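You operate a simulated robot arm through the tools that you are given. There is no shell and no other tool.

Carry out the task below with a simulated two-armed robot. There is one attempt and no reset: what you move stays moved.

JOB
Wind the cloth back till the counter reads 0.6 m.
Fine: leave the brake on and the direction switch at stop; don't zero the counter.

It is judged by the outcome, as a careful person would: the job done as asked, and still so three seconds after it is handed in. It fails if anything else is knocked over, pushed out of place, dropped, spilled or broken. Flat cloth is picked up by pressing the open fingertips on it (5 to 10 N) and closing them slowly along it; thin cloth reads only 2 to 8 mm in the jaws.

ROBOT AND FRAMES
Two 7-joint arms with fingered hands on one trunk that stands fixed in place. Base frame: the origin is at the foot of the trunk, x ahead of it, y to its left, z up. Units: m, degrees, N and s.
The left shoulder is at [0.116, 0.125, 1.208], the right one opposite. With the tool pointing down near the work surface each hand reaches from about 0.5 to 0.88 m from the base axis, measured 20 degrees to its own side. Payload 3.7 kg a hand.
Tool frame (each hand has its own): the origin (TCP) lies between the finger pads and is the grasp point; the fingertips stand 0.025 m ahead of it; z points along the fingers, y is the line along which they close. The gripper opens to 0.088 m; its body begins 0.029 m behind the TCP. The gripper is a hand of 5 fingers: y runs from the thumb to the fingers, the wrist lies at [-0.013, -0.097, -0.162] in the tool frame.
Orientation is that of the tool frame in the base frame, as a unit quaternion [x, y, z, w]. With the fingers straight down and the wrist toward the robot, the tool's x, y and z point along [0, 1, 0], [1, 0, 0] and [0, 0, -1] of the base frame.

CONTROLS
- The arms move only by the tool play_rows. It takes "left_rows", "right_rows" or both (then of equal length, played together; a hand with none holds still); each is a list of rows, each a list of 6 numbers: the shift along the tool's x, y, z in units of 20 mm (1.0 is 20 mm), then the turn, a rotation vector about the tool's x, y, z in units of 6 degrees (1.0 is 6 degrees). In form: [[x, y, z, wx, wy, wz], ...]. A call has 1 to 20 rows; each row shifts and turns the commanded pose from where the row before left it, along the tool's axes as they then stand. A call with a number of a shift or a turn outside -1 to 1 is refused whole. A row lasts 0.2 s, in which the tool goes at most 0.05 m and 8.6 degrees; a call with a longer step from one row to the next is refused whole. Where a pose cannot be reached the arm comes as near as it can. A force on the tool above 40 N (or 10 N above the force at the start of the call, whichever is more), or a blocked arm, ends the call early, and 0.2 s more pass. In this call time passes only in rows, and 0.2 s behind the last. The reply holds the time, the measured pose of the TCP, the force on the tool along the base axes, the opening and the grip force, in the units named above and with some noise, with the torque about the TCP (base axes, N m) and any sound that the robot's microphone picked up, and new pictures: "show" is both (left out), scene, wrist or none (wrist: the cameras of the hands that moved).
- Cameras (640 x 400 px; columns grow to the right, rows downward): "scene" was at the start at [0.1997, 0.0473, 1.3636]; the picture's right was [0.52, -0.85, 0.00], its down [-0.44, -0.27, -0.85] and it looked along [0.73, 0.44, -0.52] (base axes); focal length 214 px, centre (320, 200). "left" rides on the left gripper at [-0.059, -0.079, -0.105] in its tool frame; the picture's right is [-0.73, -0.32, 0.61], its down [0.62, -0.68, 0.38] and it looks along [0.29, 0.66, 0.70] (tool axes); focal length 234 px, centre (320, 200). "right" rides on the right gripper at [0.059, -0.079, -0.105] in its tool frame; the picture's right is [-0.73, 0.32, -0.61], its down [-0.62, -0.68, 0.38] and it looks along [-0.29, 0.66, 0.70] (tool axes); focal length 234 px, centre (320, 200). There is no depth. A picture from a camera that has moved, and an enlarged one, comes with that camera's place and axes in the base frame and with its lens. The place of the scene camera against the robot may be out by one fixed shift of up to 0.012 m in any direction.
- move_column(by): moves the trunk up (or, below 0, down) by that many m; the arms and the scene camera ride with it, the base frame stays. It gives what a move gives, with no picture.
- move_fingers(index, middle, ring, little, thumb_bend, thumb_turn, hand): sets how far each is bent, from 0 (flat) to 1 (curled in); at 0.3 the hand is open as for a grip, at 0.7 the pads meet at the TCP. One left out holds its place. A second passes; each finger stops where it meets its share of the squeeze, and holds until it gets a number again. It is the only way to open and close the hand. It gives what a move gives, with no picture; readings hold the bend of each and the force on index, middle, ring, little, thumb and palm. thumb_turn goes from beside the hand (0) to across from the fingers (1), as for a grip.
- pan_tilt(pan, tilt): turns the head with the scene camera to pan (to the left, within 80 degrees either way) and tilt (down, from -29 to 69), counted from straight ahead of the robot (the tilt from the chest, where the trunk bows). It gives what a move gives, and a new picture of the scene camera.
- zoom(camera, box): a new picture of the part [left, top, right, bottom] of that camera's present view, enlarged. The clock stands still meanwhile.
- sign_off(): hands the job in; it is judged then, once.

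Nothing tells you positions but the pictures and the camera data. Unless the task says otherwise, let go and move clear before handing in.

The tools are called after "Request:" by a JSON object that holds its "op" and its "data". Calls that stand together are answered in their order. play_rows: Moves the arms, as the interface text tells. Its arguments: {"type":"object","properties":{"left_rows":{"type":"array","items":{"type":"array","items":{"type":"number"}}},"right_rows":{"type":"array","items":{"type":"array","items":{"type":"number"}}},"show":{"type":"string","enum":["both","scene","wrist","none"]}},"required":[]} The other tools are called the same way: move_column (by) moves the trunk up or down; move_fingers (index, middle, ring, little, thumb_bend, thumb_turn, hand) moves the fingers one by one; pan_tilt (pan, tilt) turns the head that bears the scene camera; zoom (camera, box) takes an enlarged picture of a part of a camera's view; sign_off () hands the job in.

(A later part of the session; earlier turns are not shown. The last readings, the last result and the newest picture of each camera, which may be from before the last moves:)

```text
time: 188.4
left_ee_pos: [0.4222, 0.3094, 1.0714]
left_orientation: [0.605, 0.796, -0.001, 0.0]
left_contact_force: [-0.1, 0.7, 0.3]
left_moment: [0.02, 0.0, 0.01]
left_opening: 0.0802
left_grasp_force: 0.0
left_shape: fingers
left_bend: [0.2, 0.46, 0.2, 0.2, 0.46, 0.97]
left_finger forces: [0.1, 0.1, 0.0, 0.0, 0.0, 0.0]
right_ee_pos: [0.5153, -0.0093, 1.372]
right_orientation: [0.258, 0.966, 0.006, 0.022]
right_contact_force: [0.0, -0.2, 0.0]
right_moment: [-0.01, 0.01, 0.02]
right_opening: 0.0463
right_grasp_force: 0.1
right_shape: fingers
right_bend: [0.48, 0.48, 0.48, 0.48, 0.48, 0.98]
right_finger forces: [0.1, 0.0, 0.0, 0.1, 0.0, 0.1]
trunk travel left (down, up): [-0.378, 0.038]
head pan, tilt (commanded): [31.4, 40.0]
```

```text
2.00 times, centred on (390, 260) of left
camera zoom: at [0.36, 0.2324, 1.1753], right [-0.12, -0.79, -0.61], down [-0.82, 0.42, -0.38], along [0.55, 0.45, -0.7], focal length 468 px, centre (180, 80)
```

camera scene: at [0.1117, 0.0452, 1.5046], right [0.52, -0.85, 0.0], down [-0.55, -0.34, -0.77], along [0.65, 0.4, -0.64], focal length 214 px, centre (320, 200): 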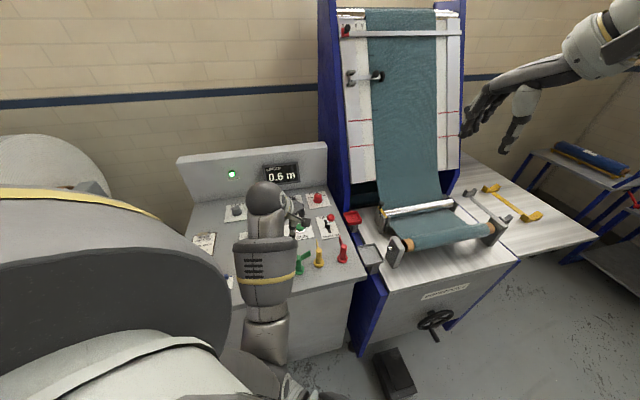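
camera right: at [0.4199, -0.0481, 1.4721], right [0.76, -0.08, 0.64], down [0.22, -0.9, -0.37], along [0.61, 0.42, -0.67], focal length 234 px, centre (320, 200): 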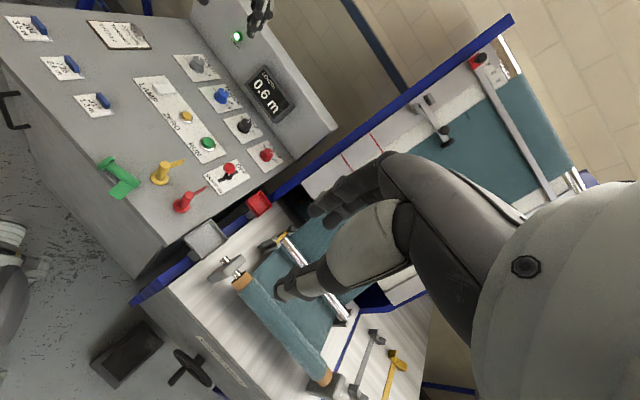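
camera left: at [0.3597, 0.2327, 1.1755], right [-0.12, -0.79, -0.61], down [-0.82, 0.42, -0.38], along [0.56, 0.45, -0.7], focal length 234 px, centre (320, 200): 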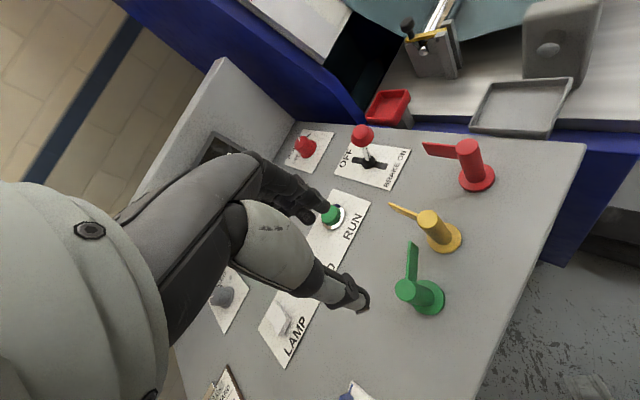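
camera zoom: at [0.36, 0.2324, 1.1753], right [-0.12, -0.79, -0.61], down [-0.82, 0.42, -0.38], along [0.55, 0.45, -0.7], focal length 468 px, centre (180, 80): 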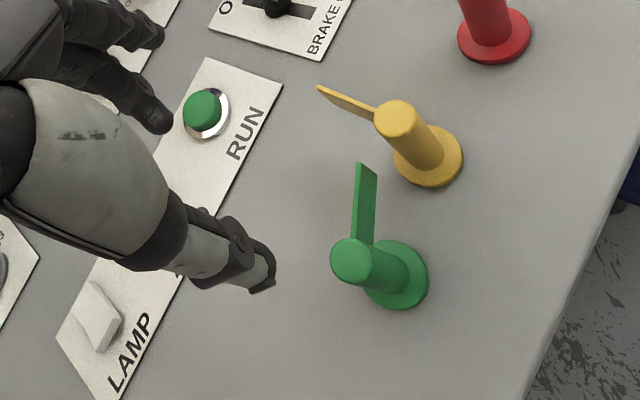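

I'm level again, with the index, ring and little fingers opened away so only the thumb and middle finger will grip. I'll move over the post.

Request:
{"op": "play_rows", "data": {"left_rows": [[-0.16, -0.37, 0.6, 0, 0, 0], [-0.16, -0.37, 0.6, 0, 0, 0], [-0.16, -0.37, 0.6, 0, 0, 0]], "show": "both"}}

Request:
{"op": "zoom", "data": {"camera": "scene", "box": [200, 180, 400, 330]}}

```text
time: 189.2
left_ee_pos: [0.4022, 0.2936, 1.0351]
left_orientation: [0.605, 0.796, 0.0, -0.001]
left_contact_force: [-0.2, 0.6, -1.2]
left_moment: [-0.03, -0.05, -0.01]
left_opening: 0.0801
left_grasp_force: 0.0
left_shape: fingers
left_bend: [0.2, 0.46, 0.2, 0.2, 0.46, 0.97]
left_finger forces: [0.0, 0.1, 0.0, 0.1, 0.0, 0.1]
right_ee_pos: [0.5143, -0.0101, 1.3723]
right_orientation: [0.259, 0.966, 0.005, 0.022]
right_contact_force: [-0.4, -0.7, -0.1]
right_moment: [-0.02, -0.01, 0.02]
right_opening: 0.0464
right_grasp_force: 0.1
right_shape: fingers
right_bend: [0.48, 0.48, 0.48, 0.48, 0.48, 0.98]
right_finger forces: [0.1, 0.1, 0.1, 0.0, 0.0, 0.0]
trunk travel left (down, up): [-0.378, 0.038]
head pan, tilt (commanded): [31.4, 40.0]
camera scene: at [0.1115, 0.0447, 1.5047], right [0.52, -0.85, 0.0], down [-0.55, -0.33, -0.77], along [0.65, 0.4, -0.64], focal length 214 px, centre (320, 200)
camera left: at [0.3409, 0.2159, 1.1398], right [-0.12, -0.79, -0.61], down [-0.82, 0.42, -0.38], along [0.55, 0.45, -0.7], focal length 234 px, centre (320, 200)
```

scene: 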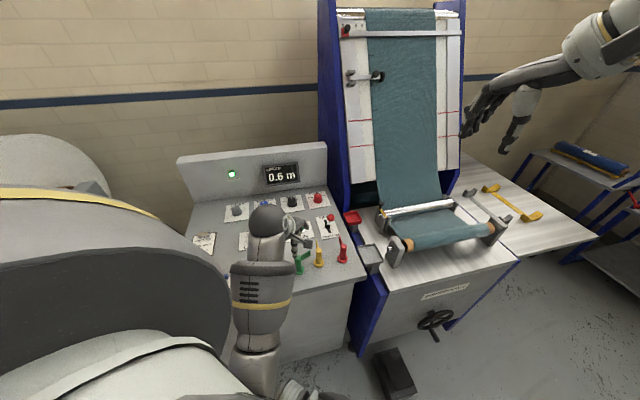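
left: 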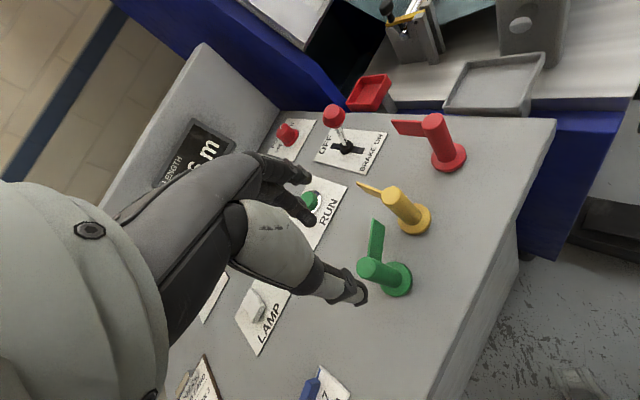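

```text
2.67 times, centred on (300, 255) of scene
camera zoom: at [0.1115, 0.0447, 1.5047], right [0.52, -0.85, 0.0], down [-0.55, -0.33, -0.77], along [0.65, 0.4, -0.64], focal length 572 px, centre (373, 53)
```

zoom: 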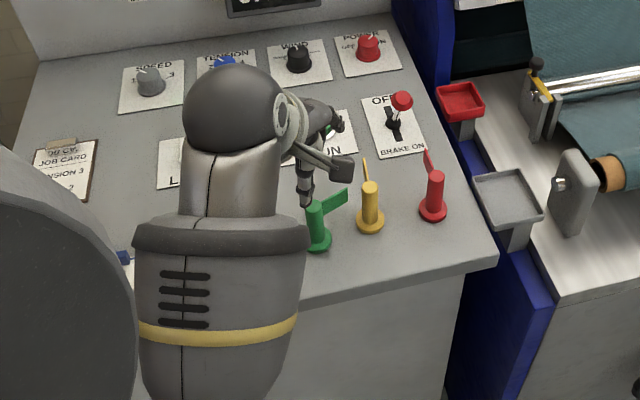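

Clear, and the whole forearm is in front of the desk. I'll lower to bracket the post.

Request:
{"op": "play_rows", "data": {"left_rows": [[0, 0, 0.77, 0, 0, 0], [0, 0, 0.77, 0, 0, 0], [0, 0, 0.77, 0, 0, 0], [0, 0, 0.77, 0, 0, 0], [0, 0, 0.77, 0, 0, 0], [0, 0, 0.7, 0, 0, 0]], "show": "none"}}

Request:
{"op": "zoom", "data": {"camera": "left", "box": [240, 160, 440, 340]}}

Request:
{"op": "zoom", "data": {"camera": "right", "box": [60, 80, 200, 200]}}

```text
time: 190.6
left_ee_pos: [0.4021, 0.2935, 0.9435]
left_orientation: [0.605, 0.796, -0.001, 0.0]
left_contact_force: [0.6, -0.7, 0.3]
left_moment: [0.02, 0.02, 0.0]
left_opening: 0.0803
left_grasp_force: 0.1
left_shape: fingers
left_bend: [0.2, 0.46, 0.2, 0.2, 0.46, 0.97]
left_finger forces: [0.1, 0.0, 0.0, 0.1, 0.1, 0.1]
right_ee_pos: [0.5148, -0.0101, 1.371]
right_orientation: [0.26, 0.965, 0.006, 0.023]
right_contact_force: [-0.1, 0.8, 0.0]
right_moment: [0.02, 0.0, 0.0]
right_opening: 0.0465
right_grasp_force: 0.0
right_shape: fingers
right_bend: [0.48, 0.48, 0.48, 0.48, 0.48, 0.98]
right_finger forces: [0.0, 0.1, 0.0, 0.0, 0.1, 0.1]
trunk travel left (down, up): [-0.378, 0.038]
head pan, tilt (commanded): [31.4, 40.0]
```

```text
2.22 times, centred on (340, 250) of left
camera zoom: at [0.3409, 0.2165, 1.0479], right [-0.12, -0.79, -0.61], down [-0.82, 0.42, -0.38], along [0.55, 0.45, -0.7], focal length 520 px, centre (276, 89)
```

zoom: 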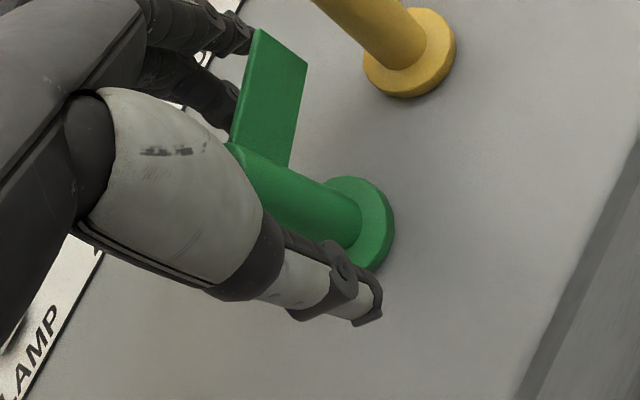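

```text
3.33 times, centred on (130, 140) of right
camera zoom: at [0.4204, -0.0478, 1.4716], right [0.76, -0.08, 0.64], down [0.22, -0.9, -0.37], along [0.61, 0.42, -0.67], focal length 781 px, centre (953, 400)
```

zoom: 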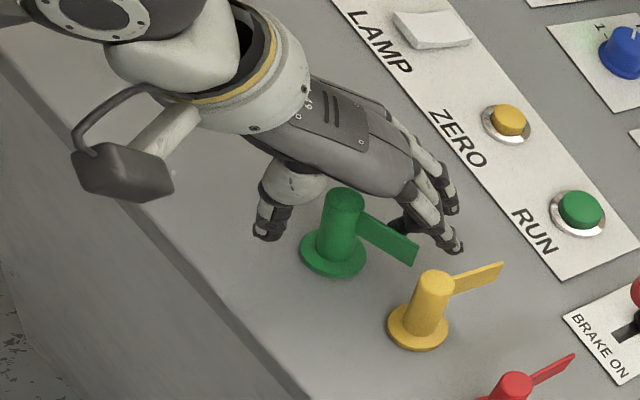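

The post sits between the thumb and middle finger and the index is open past the flag. Closing gently.

Request:
{"op": "move_fingers", "data": {"hand": "left", "middle": 0.6, "thumb_bend": 0.6}}

Request:
{"op": "move_fingers", "data": {"hand": "left", "middle": 0.7, "thumb_bend": 0.68}}

Request:
{"op": "zoom", "data": {"camera": "left", "box": [240, 160, 440, 340]}}

Request:
{"op": "zoom", "data": {"camera": "right", "box": [60, 80, 200, 200]}}

```text
time: 191.6
left_ee_pos: [0.4032, 0.2934, 0.944]
left_orientation: [0.606, 0.796, -0.001, 0.0]
left_contact_force: [-0.3, -0.3, 0.2]
left_moment: [-0.04, 0.02, -0.01]
left_opening: 0.065
left_grasp_force: 0.2
left_shape: fingers
left_bend: [0.2, 0.6, 0.2, 0.2, 0.6, 0.97]
left_finger forces: [0.1, 0.1, 0.1, 0.0, 0.0, 0.0]
right_ee_pos: [0.5155, -0.0103, 1.3712]
right_orientation: [0.259, 0.966, 0.006, 0.022]
right_contact_force: [-0.7, 0.1, 0.4]
right_moment: [-0.01, 0.0, 0.01]
right_opening: 0.0464
right_grasp_force: 0.0
right_shape: fingers
right_bend: [0.48, 0.48, 0.48, 0.48, 0.48, 0.98]
right_finger forces: [0.0, 0.0, 0.0, 0.0, 0.0, 0.1]
trunk travel left (down, up): [-0.378, 0.038]
head pan, tilt (commanded): [31.4, 40.0]
```

```text
time: 192.6
left_ee_pos: [0.4035, 0.2925, 0.9426]
left_orientation: [0.606, 0.796, -0.001, -0.001]
left_contact_force: [0.7, 0.0, 0.5]
left_moment: [0.0, -0.03, 0.02]
left_opening: 0.0589
left_grasp_force: 2.1
left_shape: fingers
left_bend: [0.2, 0.68, 0.2, 0.2, 0.66, 0.97]
left_finger forces: [0.0, 1.8, 0.1, 0.1, 1.8, 0.0]
right_ee_pos: [0.516, -0.0088, 1.3723]
right_orientation: [0.259, 0.966, 0.006, 0.023]
right_contact_force: [0.1, 0.3, -1.0]
right_moment: [0.01, 0.01, 0.02]
right_opening: 0.0466
right_grasp_force: 0.0
right_shape: fingers
right_bend: [0.48, 0.48, 0.48, 0.48, 0.48, 0.98]
right_finger forces: [0.0, 0.0, 0.0, 0.1, 0.0, 0.0]
trunk travel left (down, up): [-0.378, 0.038]
head pan, tilt (commanded): [31.4, 40.0]
```

```text
2.22 times, centred on (340, 250) of left
camera zoom: at [0.3409, 0.2163, 1.0481], right [-0.12, -0.79, -0.61], down [-0.82, 0.42, -0.38], along [0.55, 0.45, -0.7], focal length 520 px, centre (276, 89)
```

zoom: 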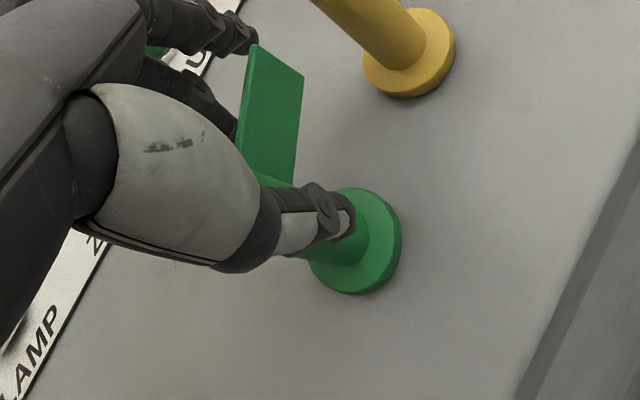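

```text
3.33 times, centred on (130, 140) of right
camera zoom: at [0.4204, -0.0479, 1.4716], right [0.76, -0.08, 0.64], down [0.22, -0.9, -0.37], along [0.61, 0.42, -0.67], focal length 781 px, centre (953, 400)
```

zoom: 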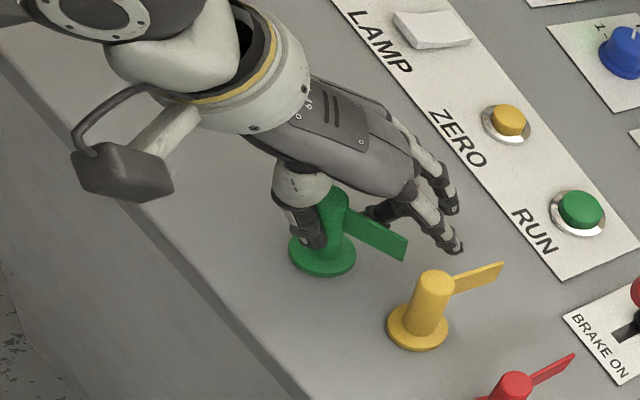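

It's held lightly and upright. I'll firm the grip, lift 8 mm, turn 65° and carry it to its original spot.

Request:
{"op": "move_fingers", "data": {"hand": "left", "middle": 0.78, "thumb_bend": 0.74}}

Request:
{"op": "play_rows", "data": {"left_rows": [[0, 0, -0.3, 0, 0, 0], [0, 0, -0.2, 0, 0, -0.7], [0, 0, 0, 0, 0, -0.9], [0, 0, 0, 0, 0, -0.9], [0, 0, 0, 0, 0, -0.9], [0, 0, 0, 0, 0, -0.9], [0, 0, 0, 0, 0, -0.9], [0, 0, 0, 0, 0, -0.9]], "show": "wrist"}}

Request:
{"op": "zoom", "data": {"camera": "left", "box": [240, 140, 460, 340]}}

Request:
{"op": "zoom", "data": {"camera": "right", "box": [60, 80, 200, 200]}}

```text
time: 193.6
left_ee_pos: [0.4024, 0.2933, 0.9436]
left_orientation: [0.605, 0.796, -0.001, 0.0]
left_contact_force: [-0.1, -0.2, -0.1]
left_moment: [-0.02, 0.02, 0.01]
left_opening: 0.0479
left_grasp_force: 1.4
left_shape: fingers
left_bend: [0.2, 0.78, 0.2, 0.2, 0.74, 0.97]
left_finger forces: [0.1, 0.9, 0.0, 0.0, 1.0, 0.0]
right_ee_pos: [0.514, -0.0097, 1.3723]
right_orientation: [0.259, 0.966, 0.006, 0.022]
right_contact_force: [0.7, 0.2, 1.3]
right_moment: [0.0, 0.0, 0.02]
right_opening: 0.0466
right_grasp_force: 0.1
right_shape: fingers
right_bend: [0.48, 0.48, 0.48, 0.48, 0.48, 0.98]
right_finger forces: [0.0, 0.0, 0.1, 0.0, 0.1, 0.0]
trunk travel left (down, up): [-0.378, 0.038]
head pan, tilt (commanded): [31.4, 40.0]
```

```text
time: 195.4
left_ee_pos: [0.3961, 0.3574, 0.9686]
left_orientation: [0.33, 0.941, 0.071, -0.036]
left_contact_force: [0.6, 0.5, -0.7]
left_moment: [0.04, -0.02, -0.03]
left_opening: 0.0478
left_grasp_force: 0.7
left_shape: fingers
left_bend: [0.2, 0.78, 0.2, 0.2, 0.74, 0.97]
left_finger forces: [0.0, 0.8, 0.1, 0.0, 0.9, 0.0]
right_ee_pos: [0.5147, -0.0083, 1.3712]
right_orientation: [0.259, 0.966, 0.006, 0.023]
right_contact_force: [0.0, 0.3, -0.3]
right_moment: [-0.01, -0.01, 0.0]
right_opening: 0.0466
right_grasp_force: 0.1
right_shape: fingers
right_bend: [0.48, 0.48, 0.48, 0.48, 0.48, 0.98]
right_finger forces: [0.0, 0.0, 0.0, 0.0, 0.0, 0.0]
trunk travel left (down, up): [-0.378, 0.038]
head pan, tilt (commanded): [31.4, 40.0]
stopped in row 8 (left hand): the arm was blocked; the commanded pose is now the measured one
camera left: at [0.3928, 0.2431, 1.0555], right [0.35, -0.6, -0.72], down [-0.92, -0.08, -0.38], along [0.17, 0.8, -0.58], focal length 234 px, centre (320, 200)
```

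left: 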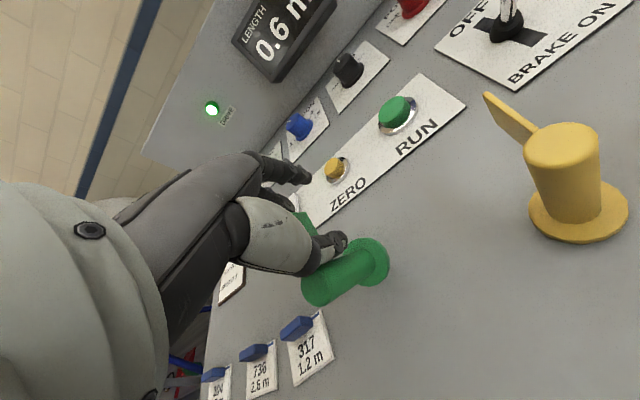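

```text
2.00 times, centred on (350, 240) of left
camera zoom: at [0.3928, 0.2431, 1.0555], right [0.35, -0.6, -0.72], down [-0.92, -0.08, -0.38], along [0.17, 0.8, -0.58], focal length 468 px, centre (260, 120)
```

zoom: 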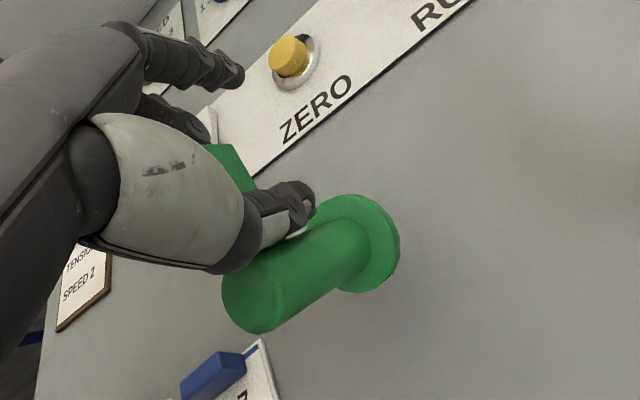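

```text
3.33 times, centred on (130, 140) of right
camera zoom: at [0.4204, -0.0478, 1.4716], right [0.76, -0.08, 0.64], down [0.22, -0.9, -0.37], along [0.61, 0.42, -0.67], focal length 781 px, centre (953, 400)
```

zoom: 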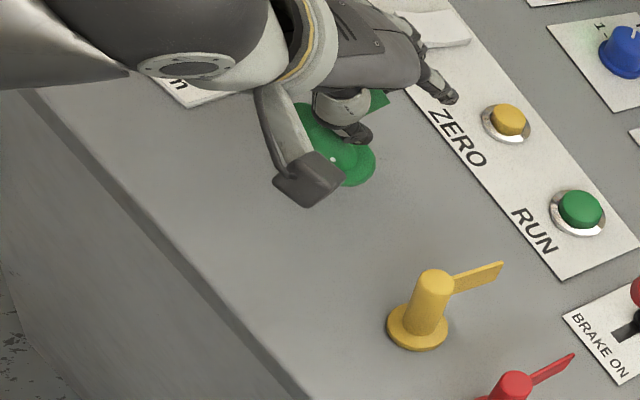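

The arm hit its folding limit again mid-turn and the marker slipped from the fingers. I'll look carefully at how it stands before moving anything.

Request:
{"op": "zoom", "data": {"camera": "scene", "box": [220, 190, 380, 310]}}

Request:
{"op": "zoom", "data": {"camera": "left", "box": [280, 200, 420, 330]}}

Request:
{"op": "zoom", "data": {"camera": "right", "box": [100, 80, 180, 150]}}

```text
3.33 times, centred on (300, 250) of scene
camera zoom: at [0.1121, 0.0449, 1.5046], right [0.52, -0.85, 0.0], down [-0.55, -0.34, -0.77], along [0.65, 0.4, -0.64], focal length 715 px, centre (387, 33)
```

zoom: 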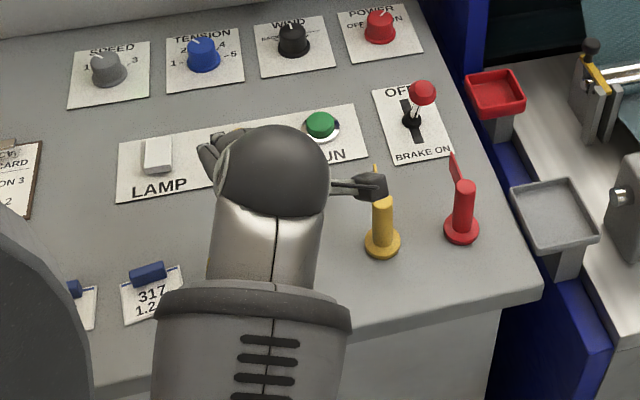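

```text
3.08 times, centred on (350, 265) of left
camera zoom: at [0.3928, 0.2431, 1.0555], right [0.35, -0.6, -0.72], down [-0.92, -0.08, -0.38], along [0.17, 0.8, -0.58], focal length 720 px, centre (228, 0)
```

zoom: 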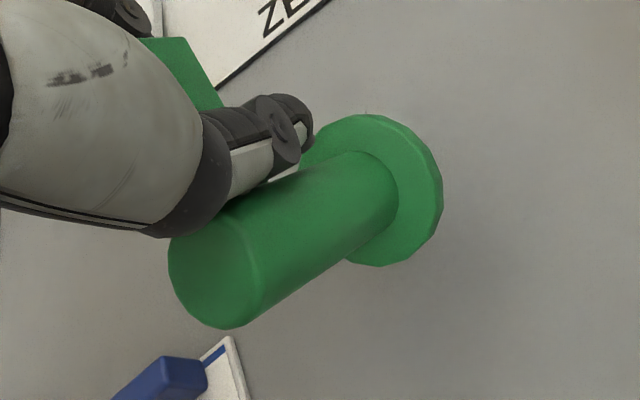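

```text
5.71 times, centred on (140, 115) of right
camera zoom: at [0.4204, -0.0478, 1.4716], right [0.76, -0.08, 0.64], down [0.22, -0.9, -0.37], along [0.61, 0.42, -0.67], focal length 1338 px, centre (1349, 686)
```

zoom: 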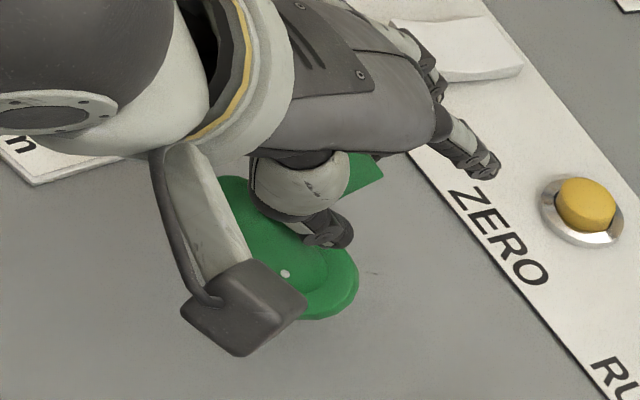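

The marker is leaning about 30° against the hand, with its base on open desk well away from the edge. That should be just inside its self-righting range, so I'll open the thumb and middle finger slowly without moving the hand.

Request:
{"op": "move_fingers", "data": {"hand": "left", "middle": 0.6, "thumb_bend": 0.62}}

Request:
{"op": "zoom", "data": {"camera": "left", "box": [260, 180, 420, 330]}}

Request:
{"op": "zoom", "data": {"camera": "right", "box": [90, 70, 190, 160]}}

```text
time: 196.4
left_ee_pos: [0.396, 0.3563, 0.9686]
left_orientation: [0.33, 0.941, 0.072, -0.036]
left_contact_force: [-0.5, 0.5, -0.4]
left_moment: [-0.01, -0.03, -0.03]
left_opening: 0.0621
left_grasp_force: 0.0
left_shape: fingers
left_bend: [0.2, 0.6, 0.2, 0.2, 0.62, 0.97]
left_finger forces: [0.1, 0.1, 0.0, 0.1, 0.0, 0.0]
right_ee_pos: [0.5168, -0.0091, 1.3721]
right_orientation: [0.259, 0.966, 0.005, 0.022]
right_contact_force: [0.4, -0.3, 0.8]
right_moment: [-0.04, 0.01, -0.03]
right_opening: 0.0465
right_grasp_force: 0.1
right_shape: fingers
right_bend: [0.48, 0.48, 0.48, 0.48, 0.48, 0.98]
right_finger forces: [0.1, 0.0, 0.0, 0.0, 0.0, 0.1]
trunk travel left (down, up): [-0.378, 0.038]
head pan, tilt (commanded): [31.4, 40.0]
```

```text
2.67 times, centred on (340, 255) of left
camera zoom: at [0.3926, 0.243, 1.0554], right [0.35, -0.6, -0.72], down [-0.92, -0.08, -0.38], along [0.17, 0.8, -0.58], focal length 624 px, centre (267, 53)
```

zoom: 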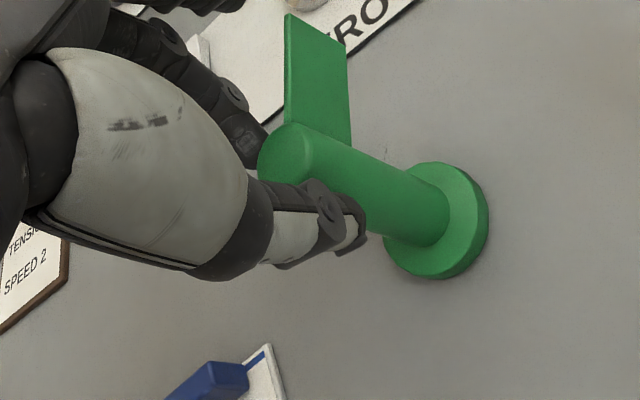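

```text
4.44 times, centred on (140, 115) of right
camera zoom: at [0.4204, -0.048, 1.4716], right [0.76, -0.08, 0.64], down [0.22, -0.9, -0.37], along [0.61, 0.42, -0.67], focal length 1041 px, centre (1120, 578)
```

zoom: 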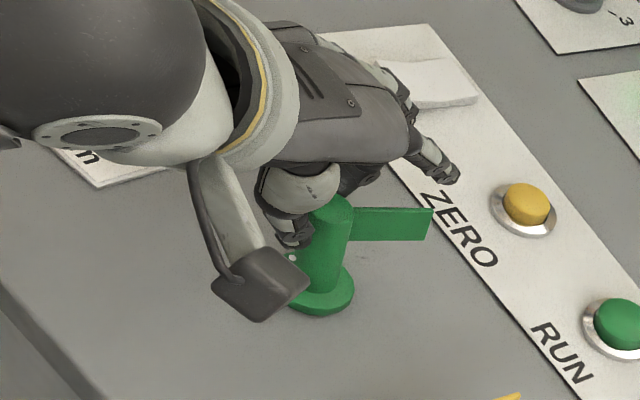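

It rocked upright by itself and stands between the open fingers. I'll open fully and lift the hand straight up.

Request:
{"op": "move_fingers", "data": {"hand": "left", "middle": 0.4, "thumb_bend": 0.4}}

Request:
{"op": "zoom", "data": {"camera": "left", "box": [240, 160, 440, 340]}}

Request:
{"op": "zoom", "data": {"camera": "right", "box": [90, 70, 190, 160]}}

```text
time: 197.4
left_ee_pos: [0.3943, 0.3558, 0.9667]
left_orientation: [0.33, 0.941, 0.071, -0.035]
left_contact_force: [-0.3, 0.3, 0.5]
left_moment: [-0.03, -0.04, 0.04]
left_opening: 0.086
left_grasp_force: 0.1
left_shape: fingers
left_bend: [0.2, 0.4, 0.2, 0.2, 0.4, 0.97]
left_finger forces: [0.1, 0.0, 0.0, 0.0, 0.0, 0.0]
right_ee_pos: [0.5152, -0.0087, 1.3712]
right_orientation: [0.258, 0.966, 0.006, 0.023]
right_contact_force: [0.5, 0.6, 0.5]
right_moment: [0.0, -0.03, 0.01]
right_opening: 0.0465
right_grasp_force: 0.1
right_shape: fingers
right_bend: [0.48, 0.48, 0.48, 0.48, 0.48, 0.98]
right_finger forces: [0.1, 0.0, 0.0, 0.0, 0.0, 0.0]
trunk travel left (down, up): [-0.378, 0.038]
head pan, tilt (commanded): [31.4, 40.0]
```

```text
2.22 times, centred on (340, 250) of left
camera zoom: at [0.3925, 0.243, 1.0553], right [0.35, -0.6, -0.72], down [-0.92, -0.08, -0.38], along [0.17, 0.8, -0.58], focal length 520 px, centre (276, 89)
```

zoom: 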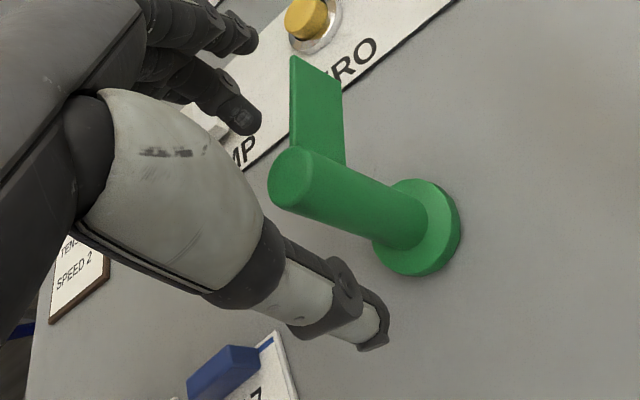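

```text
4.44 times, centred on (140, 115) of right
camera zoom: at [0.4204, -0.048, 1.4716], right [0.76, -0.08, 0.64], down [0.22, -0.9, -0.37], along [0.61, 0.42, -0.67], focal length 1041 px, centre (1120, 578)
```

zoom: 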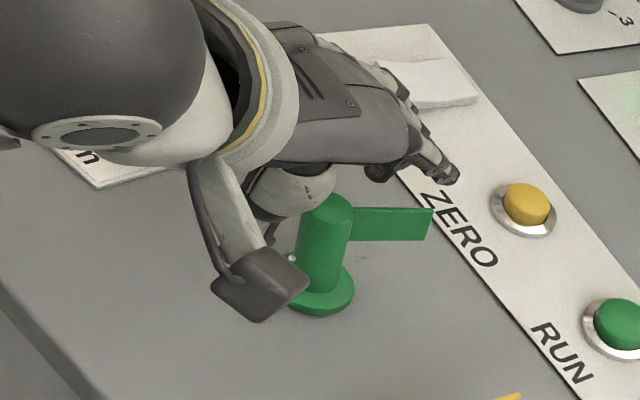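

Request:
{"op": "play_rows", "data": {"left_rows": [[0.06, 0.06, -0.5, 0, 0, 0], [0.08, 0.08, -0.7, 0, 0, 0], [0.1, 0.1, -0.9, 0, 0, 0], [0.1, 0.1, -0.9, 0, 0, 0], [0.1, 0.1, -0.9, 0, 0, 0]], "show": "both"}}

Request:
{"op": "zoom", "data": {"camera": "right", "box": [60, 60, 220, 200]}}

Request:
{"op": "zoom", "data": {"camera": "left", "box": [280, 160, 480, 340]}}

```text
time: 198.6
left_ee_pos: [0.3962, 0.3538, 1.0484]
left_orientation: [0.329, 0.941, 0.07, -0.033]
left_contact_force: [0.5, -0.2, 0.0]
left_moment: [0.0, 0.02, 0.0]
left_opening: 0.0863
left_grasp_force: 0.1
left_shape: fingers
left_bend: [0.2, 0.4, 0.2, 0.2, 0.4, 0.98]
left_finger forces: [0.1, 0.1, 0.1, 0.0, 0.0, 0.0]
right_ee_pos: [0.5153, -0.0113, 1.3726]
right_orientation: [0.259, 0.966, 0.008, 0.022]
right_contact_force: [-0.1, 0.2, 0.4]
right_moment: [0.0, 0.0, 0.04]
right_opening: 0.0464
right_grasp_force: 0.0
right_shape: fingers
right_bend: [0.48, 0.48, 0.48, 0.48, 0.48, 0.98]
right_finger forces: [0.0, 0.1, 0.0, 0.0, 0.0, 0.0]
trunk travel left (down, up): [-0.378, 0.038]
head pan, tilt (commanded): [31.4, 40.0]
camera scene: at [0.1124, 0.0429, 1.5046], right [0.52, -0.85, 0.0], down [-0.55, -0.33, -0.77], along [0.65, 0.4, -0.64], focal length 214 px, centre (320, 200)
camera left: at [0.3941, 0.2407, 1.1366], right [0.36, -0.6, -0.71], down [-0.92, -0.08, -0.39], along [0.17, 0.79, -0.58], focal length 234 px, centre (320, 200)
```

scene: 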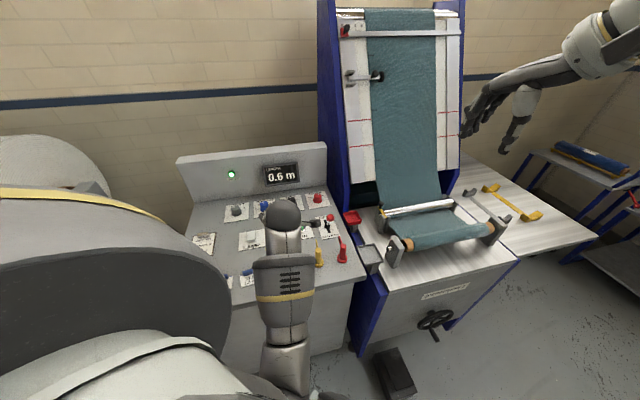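
left: 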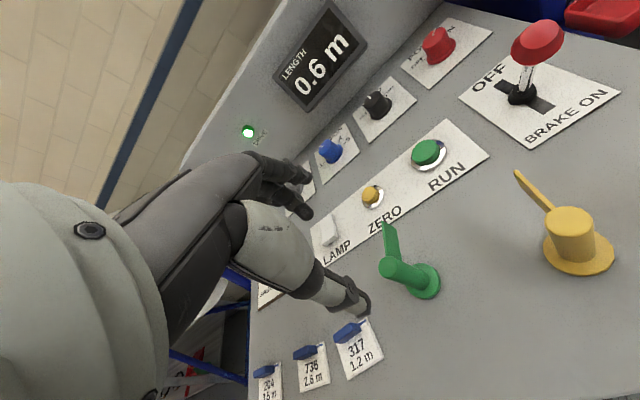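

```text
2.86 times, centred on (140, 130) of right
camera zoom: at [0.4208, -0.0498, 1.4715], right [0.76, -0.08, 0.64], down [0.22, -0.9, -0.37], along [0.61, 0.42, -0.67], focal length 669 px, centre (834, 400)
```

zoom: 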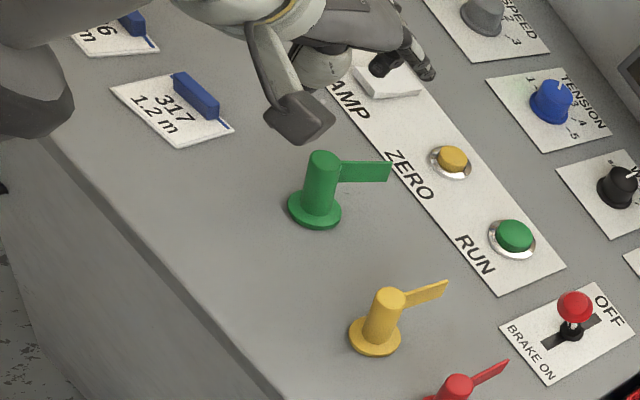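

```text
2.22 times, centred on (380, 250) of left
camera zoom: at [0.3941, 0.2407, 1.1366], right [0.36, -0.6, -0.71], down [-0.92, -0.08, -0.39], along [0.17, 0.79, -0.58], focal length 520 px, centre (187, 89)
```

zoom: 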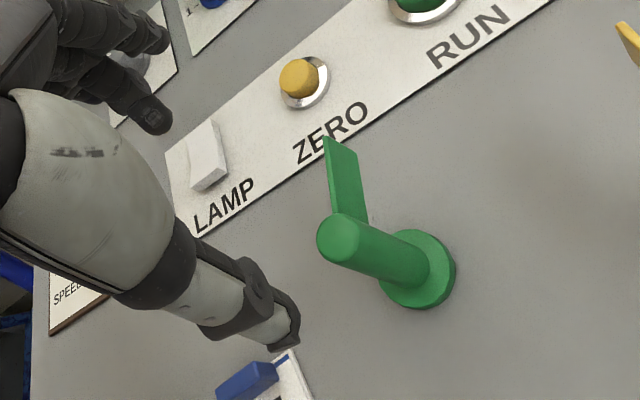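

The marker stands upright, and by luck its flag is now at 29°, close to the 41° of its neighbours. It sits about 4.4 cm too far back. I'll lift the hand high to unfold the arm, level it, and come back at a comfortable yaw.

Request:
{"op": "play_rows", "data": {"left_rows": [[0, 0, -0.8, 0.95, -0.95, 0], [0, 0, -1, 0, 0, 0], [0, 0, -1, 0, 0, 0], [-0.3, 0.5, -1, 0, 0, 0], [-0.3, 0.5, -1, 0, 0, 0], [-0.3, 0.5, -1, 0, 0, 0], [-0.3, 0.5, -1, 0, 0, 0], [-0.3, 0.5, -1, 0, 0, 0], [-0.3, 0.5, -1, 0, 0, 0], [0, 0, 0, 0, 0, -1], [0, 0, 0, 0, 0, -1], [0, 0, 0, 0, 0, -1], [0, 0, 0, 0, 0, -1], [0, 0, 0, 0, 0, -1], [0, 0, 0, 0, 0, -1], [0, 0, 0, 0, 0, -1]], "show": "both"}}

```text
time: 202.0
left_ee_pos: [0.4615, 0.3745, 1.2219]
left_orientation: [-0.03, 0.999, 0.009, -0.003]
left_contact_force: [0.1, 0.5, -0.2]
left_moment: [0.01, 0.0, 0.01]
left_opening: 0.0866
left_grasp_force: 0.0
left_shape: fingers
left_bend: [0.2, 0.4, 0.2, 0.2, 0.4, 0.98]
left_finger forces: [0.0, 0.1, 0.1, 0.0, 0.1, 0.1]
right_ee_pos: [0.5154, -0.0093, 1.3715]
right_orientation: [0.26, 0.965, 0.005, 0.022]
right_contact_force: [-0.1, 0.6, -0.7]
right_moment: [0.0, -0.02, 0.01]
right_opening: 0.0468
right_grasp_force: 0.1
right_shape: fingers
right_bend: [0.48, 0.48, 0.48, 0.48, 0.48, 0.98]
right_finger forces: [0.0, 0.0, 0.1, 0.1, 0.0, 0.1]
trunk travel left (down, up): [-0.378, 0.038]
head pan, tilt (commanded): [31.4, 40.0]
camera scene: at [0.1121, 0.0447, 1.5046], right [0.52, -0.85, 0.0], down [-0.55, -0.33, -0.77], along [0.65, 0.4, -0.64], focal length 214 px, centre (320, 200)
camera left: at [0.5252, 0.2979, 1.3248], right [0.74, -0.27, -0.62], down [-0.58, -0.71, -0.39], along [-0.33, 0.65, -0.68], focal length 234 px, centre (320, 200)
```

scene: 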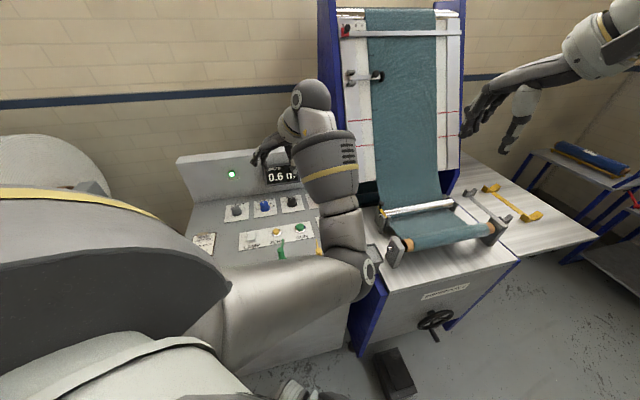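
left: 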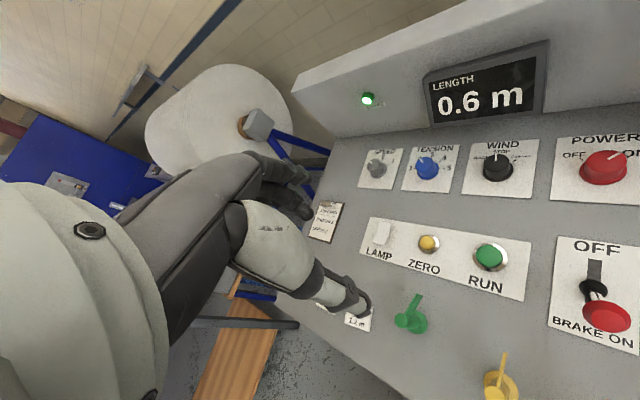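

The elbow has swung to the right side now. I'll check the markers and trays from the right camera before doing anything.

Request:
{"op": "zoom", "data": {"camera": "right", "box": [0, 40, 320, 280]}}

Request:
{"op": "zoom", "data": {"camera": "scene", "box": [220, 180, 440, 340]}}

```text
1.67 times, centred on (160, 160) of right
camera zoom: at [0.4205, -0.0481, 1.4716], right [0.76, -0.08, 0.64], down [0.22, -0.9, -0.37], along [0.61, 0.42, -0.67], focal length 390 px, centre (587, 267)
```

zoom: 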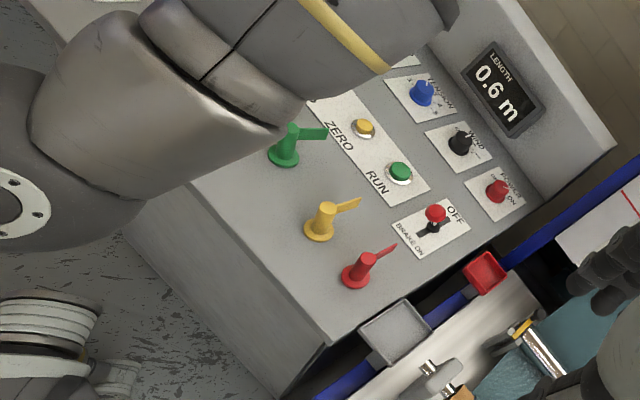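

```text
2.50 times, centred on (330, 260) of scene
camera zoom: at [0.1121, 0.0447, 1.5046], right [0.52, -0.85, 0.0], down [-0.55, -0.33, -0.77], along [0.65, 0.4, -0.64], focal length 536 px, centre (295, 50)
```

zoom: 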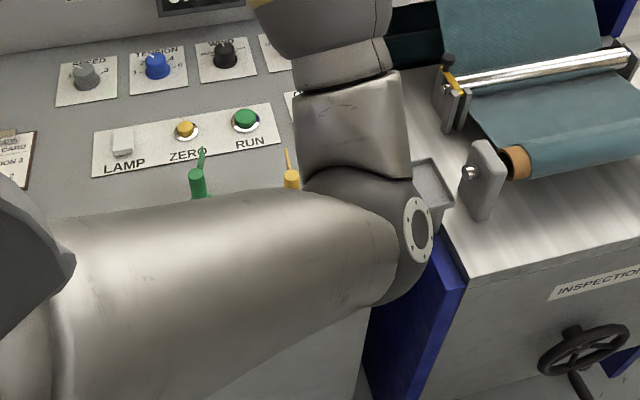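

All three markers are upright and nothing is touched. I'll turn the hand back clockwise while high, so the elbow moves out to the left again, which was the roomy posture.

Request:
{"op": "play_rows", "data": {"left_rows": [[0, 0, 0, 0.5, 0, 1], [0, 0, 0, 0.5, 0, 1], [0, 0, 0, 0, 0, 1], [0, 0, 0, 0, 0, 1], [0, 0, 0, 0, 0, 1], [0, 0, 0, 0, 0, 1], [0, 0, 0, 0, 0, 1], [0, 0, 0, 0, 0, 1], [0, 0, 0, 0, 0, 1], [0, 0, 0, 0, 0, 1], [0, 0, 0, 0, 0, 1], [0, 0, 0, 0, 0, 1], [0, 0, 0, 0, 0, 1], [0, 0, 0, 0, 0, 1], [0, 0, 0, 0, 0, 1], [0, 0, 0, 0, 0, 1]], "show": "both"}}

```text
time: 205.4
left_ee_pos: [0.4634, 0.3739, 1.2233]
left_orientation: [0.723, 0.689, -0.034, 0.028]
left_contact_force: [0.2, 0.4, 0.0]
left_moment: [0.02, -0.01, 0.0]
left_opening: 0.0863
left_grasp_force: 0.0
left_shape: fingers
left_bend: [0.2, 0.4, 0.2, 0.2, 0.4, 0.98]
left_finger forces: [0.0, 0.1, 0.1, 0.0, 0.1, 0.0]
right_ee_pos: [0.5157, -0.0102, 1.3715]
right_orientation: [0.26, 0.965, 0.006, 0.023]
right_contact_force: [-0.9, 0.8, 1.1]
right_moment: [-0.02, 0.0, -0.01]
right_opening: 0.0467
right_grasp_force: 0.1
right_shape: fingers
right_bend: [0.48, 0.48, 0.48, 0.48, 0.48, 0.98]
right_finger forces: [0.1, 0.0, 0.0, 0.1, 0.1, 0.0]
trunk travel left (down, up): [-0.378, 0.038]
head pan, tilt (commanded): [31.4, 40.0]
camera scene: at [0.112, 0.0448, 1.5046], right [0.52, -0.85, 0.0], down [-0.55, -0.33, -0.77], along [0.65, 0.4, -0.64], focal length 214 px, centre (320, 200)
camera left: at [0.3809, 0.3292, 1.332], right [-0.36, -0.76, -0.54], down [-0.65, 0.62, -0.43], along [0.66, 0.2, -0.72], focal length 234 px, centre (320, 200)
```

scene: 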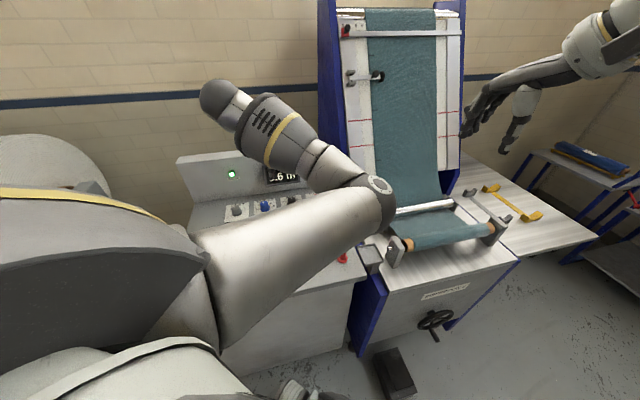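
left: 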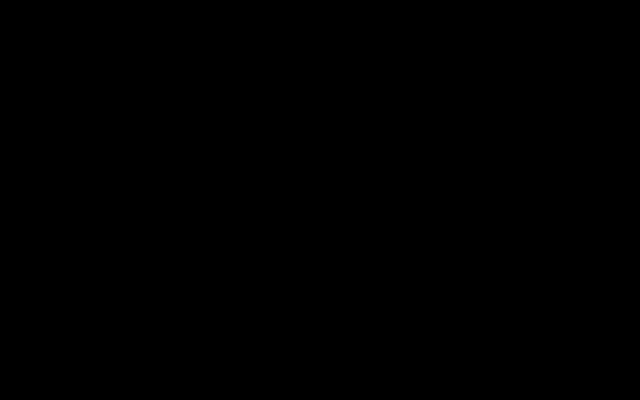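

The elbow drifted into an awkward pose to the right, though nothing is touched. I'll extend the left hand forward and left to unfold the arm.

Request:
{"op": "play_rows", "data": {"left_rows": [[0.81, 0.87, -0.44, 0, 0.4, 0], [0.81, 0.87, -0.44, 0, 0.4, 0], [0.81, 0.87, -0.44, 0, 0, 0], [0.81, 0.87, -0.44, 0, 0, 0], [0.81, 0.87, -0.44, 0, 0, 0], [0.81, 0.87, -0.44, 0, 0, 0], [0.81, 0.87, -0.44, 0, 0, 0], [0.81, 0.87, -0.44, 0, 0, 0], [0.81, 0.87, -0.44, 0, 0, 0]], "show": "both"}}

```text
time: 207.4
left_ee_pos: [0.6248, 0.5147, 1.2982]
left_orientation: [0.723, 0.691, -0.004, 0.0]
left_contact_force: [-0.9, -0.1, -0.9]
left_moment: [0.01, -0.02, 0.03]
left_opening: 0.0863
left_grasp_force: 0.1
left_shape: fingers
left_bend: [0.2, 0.4, 0.2, 0.2, 0.4, 0.98]
left_finger forces: [0.1, 0.0, 0.0, 0.0, 0.0, 0.0]
right_ee_pos: [0.5151, -0.0094, 1.3715]
right_orientation: [0.259, 0.966, 0.005, 0.023]
right_contact_force: [1.4, 0.5, -0.2]
right_moment: [0.03, -0.01, -0.03]
right_opening: 0.0467
right_grasp_force: 0.1
right_shape: fingers
right_bend: [0.48, 0.48, 0.48, 0.48, 0.48, 0.98]
right_finger forces: [0.1, 0.0, 0.1, 0.0, 0.0, 0.0]
trunk travel left (down, up): [-0.378, 0.038]
head pan, tilt (commanded): [31.4, 40.0]
camera scene: at [0.1118, 0.0456, 1.5046], right [0.52, -0.85, 0.0], down [-0.55, -0.34, -0.77], along [0.65, 0.4, -0.64], focal length 214 px, centre (320, 200)
camera left: at [0.5419, 0.4605, 1.4039], right [-0.36, -0.71, -0.6], down [-0.65, 0.65, -0.38], along [0.67, 0.26, -0.7], focal length 234 px, centre (320, 200)
```

scene: 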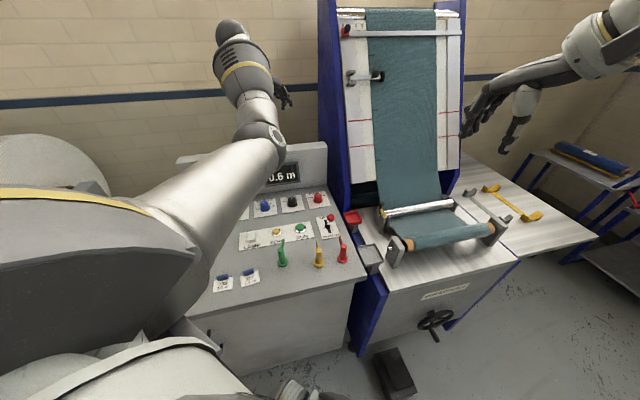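
left: 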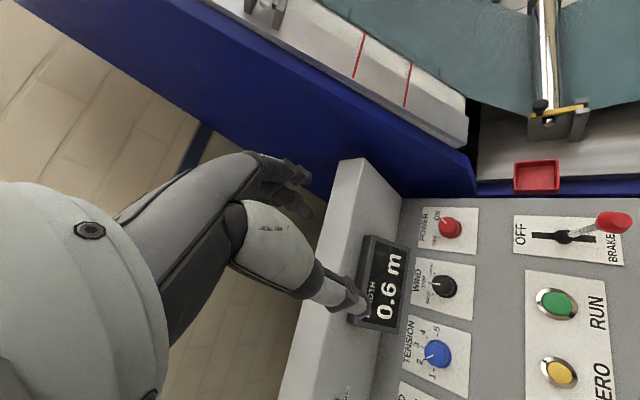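

The arm is unfolding nicely and all markers are standing. I'll continue out to the left so the elbow settles on its natural side.

Request:
{"op": "play_rows", "data": {"left_rows": [[0.58, -0.9, 0.4, 0, 0, 0], [0.58, -0.9, 0.4, 0, 0, 0], [0.58, -0.9, 0.4, 0, 0, 0], [0.58, -0.9, 0.4, 0, 0, 0], [0.58, -0.9, 0.4, 0, 0, 0], [0.58, -0.9, 0.4, 0, 0, 0], [0.58, -0.9, 0.4, 0, 0, 0], [0.58, -0.9, 0.4, 0, 0, 0], [0.58, -0.9, 0.4, 0, 0, 0]], "show": "both"}}

```text
time: 209.4
left_ee_pos: [0.4691, 0.6267, 1.2268]
left_orientation: [0.723, 0.691, -0.003, -0.001]
left_contact_force: [-0.6, 0.8, -0.3]
left_moment: [0.03, -0.01, 0.01]
left_opening: 0.0863
left_grasp_force: 0.1
left_shape: fingers
left_bend: [0.2, 0.4, 0.2, 0.2, 0.4, 0.98]
left_finger forces: [0.0, 0.0, 0.1, 0.0, 0.0, 0.0]
right_ee_pos: [0.5144, -0.0081, 1.3713]
right_orientation: [0.26, 0.965, 0.006, 0.024]
right_contact_force: [0.1, 0.5, 0.1]
right_moment: [0.0, -0.04, -0.02]
right_opening: 0.0462
right_grasp_force: 0.0
right_shape: fingers
right_bend: [0.48, 0.48, 0.48, 0.48, 0.48, 0.98]
right_finger forces: [0.0, 0.0, 0.0, 0.0, 0.0, 0.0]
trunk travel left (down, up): [-0.378, 0.038]
head pan, tilt (commanded): [31.4, 40.0]
camera scene: at [0.1115, 0.0453, 1.5047], right [0.52, -0.85, 0.0], down [-0.55, -0.34, -0.77], along [0.65, 0.4, -0.64], focal length 214 px, centre (320, 200)
camera left: at [0.3853, 0.5721, 1.3314], right [-0.36, -0.71, -0.6], down [-0.65, 0.65, -0.38], along [0.67, 0.26, -0.7], focal length 234 px, centre (320, 200)
```

scene: 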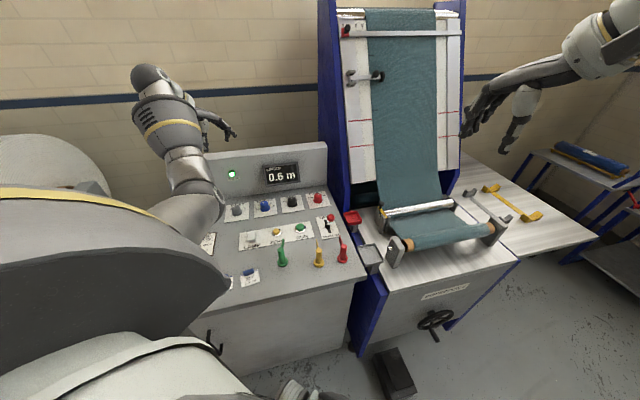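
left: 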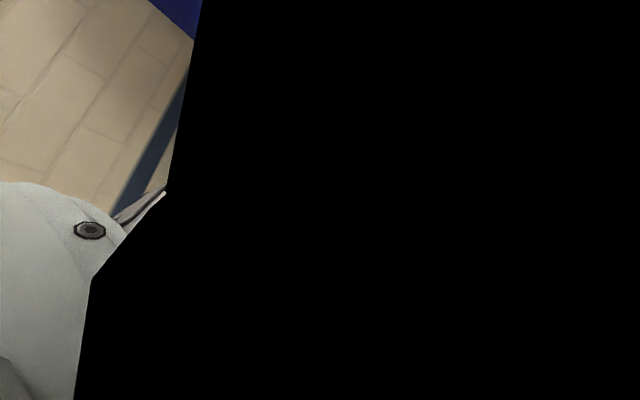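

The arm is out on the left now. I realised the flag can pass between the index and middle fingers, so a grip at the natural yaw of about 29° will work. I'll turn to that yaw here.

Request:
{"op": "play_rows", "data": {"left_rows": [[0, 0, 0, 0, 0, -1], [0, 0, 0, 0, 0, -1], [0, 0, 0, 0, 0, -1], [0, 0, 0, 0, 0, -1], [0, 0, 0, 0, 0, -1], [0, 0, 0, 0, 0, -0.4]], "show": "both"}}

Request:
{"op": "zoom", "data": {"camera": "right", "box": [60, 60, 220, 200]}}

```text
time: 210.8
left_ee_pos: [0.468, 0.6256, 1.2266]
left_orientation: [0.501, 0.865, -0.004, -0.002]
left_contact_force: [0.2, 0.4, 0.0]
left_moment: [0.01, -0.03, 0.01]
left_opening: 0.0863
left_grasp_force: 0.0
left_shape: fingers
left_bend: [0.2, 0.4, 0.2, 0.2, 0.4, 0.98]
left_finger forces: [0.0, 0.0, 0.0, 0.0, 0.1, 0.0]
right_ee_pos: [0.5156, -0.0093, 1.3722]
right_orientation: [0.259, 0.966, 0.005, 0.022]
right_contact_force: [0.6, -0.5, -0.5]
right_moment: [0.0, -0.01, 0.0]
right_opening: 0.0464
right_grasp_force: 0.0
right_shape: fingers
right_bend: [0.48, 0.48, 0.48, 0.48, 0.48, 0.98]
right_finger forces: [0.0, 0.0, 0.0, 0.0, 0.1, 0.0]
trunk travel left (down, up): [-0.378, 0.038]
head pan, tilt (commanded): [31.4, 40.0]
camera scene: at [0.1119, 0.0448, 1.5046], right [0.52, -0.85, 0.0], down [-0.55, -0.33, -0.77], along [0.65, 0.4, -0.64], focal length 214 px, centre (320, 200)
camera left: at [0.4279, 0.5368, 1.3317], right [0.08, -0.79, -0.61], down [-0.9, 0.2, -0.38], along [0.42, 0.58, -0.7], focal length 234 px, centre (320, 200)
```

scene: 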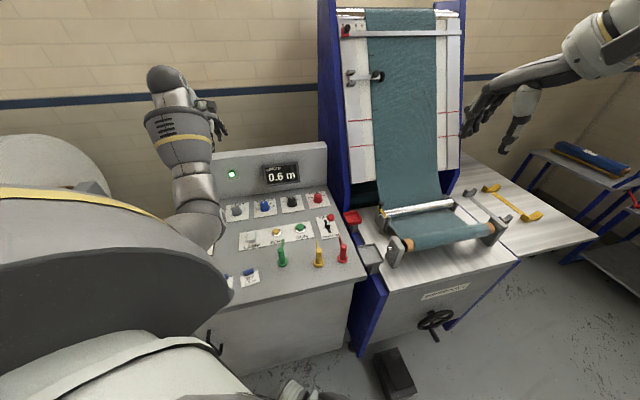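
left: 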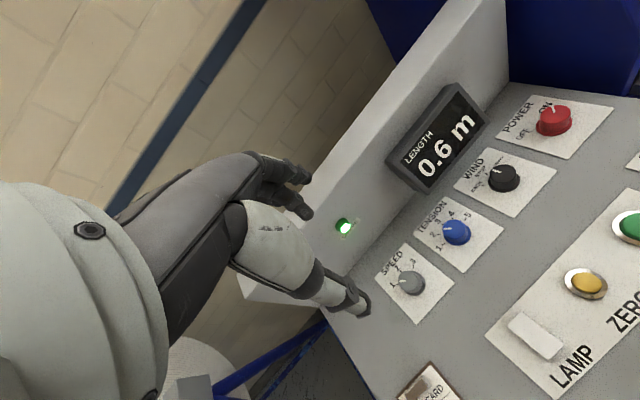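

```text
2.86 times, centred on (140, 130) of right
camera zoom: at [0.4203, -0.0479, 1.4717], right [0.76, -0.08, 0.64], down [0.22, -0.9, -0.37], along [0.61, 0.42, -0.67], focal length 669 px, centre (834, 400)
```

zoom: 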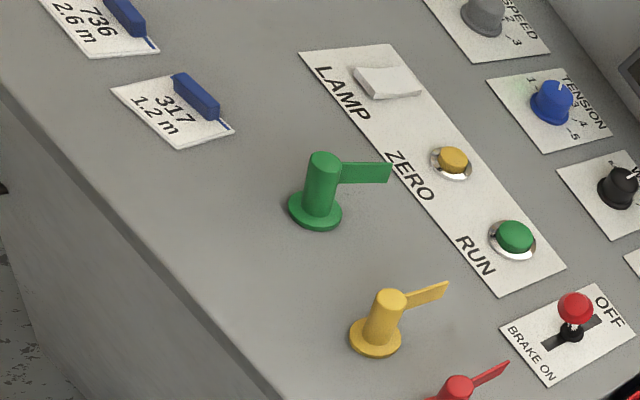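

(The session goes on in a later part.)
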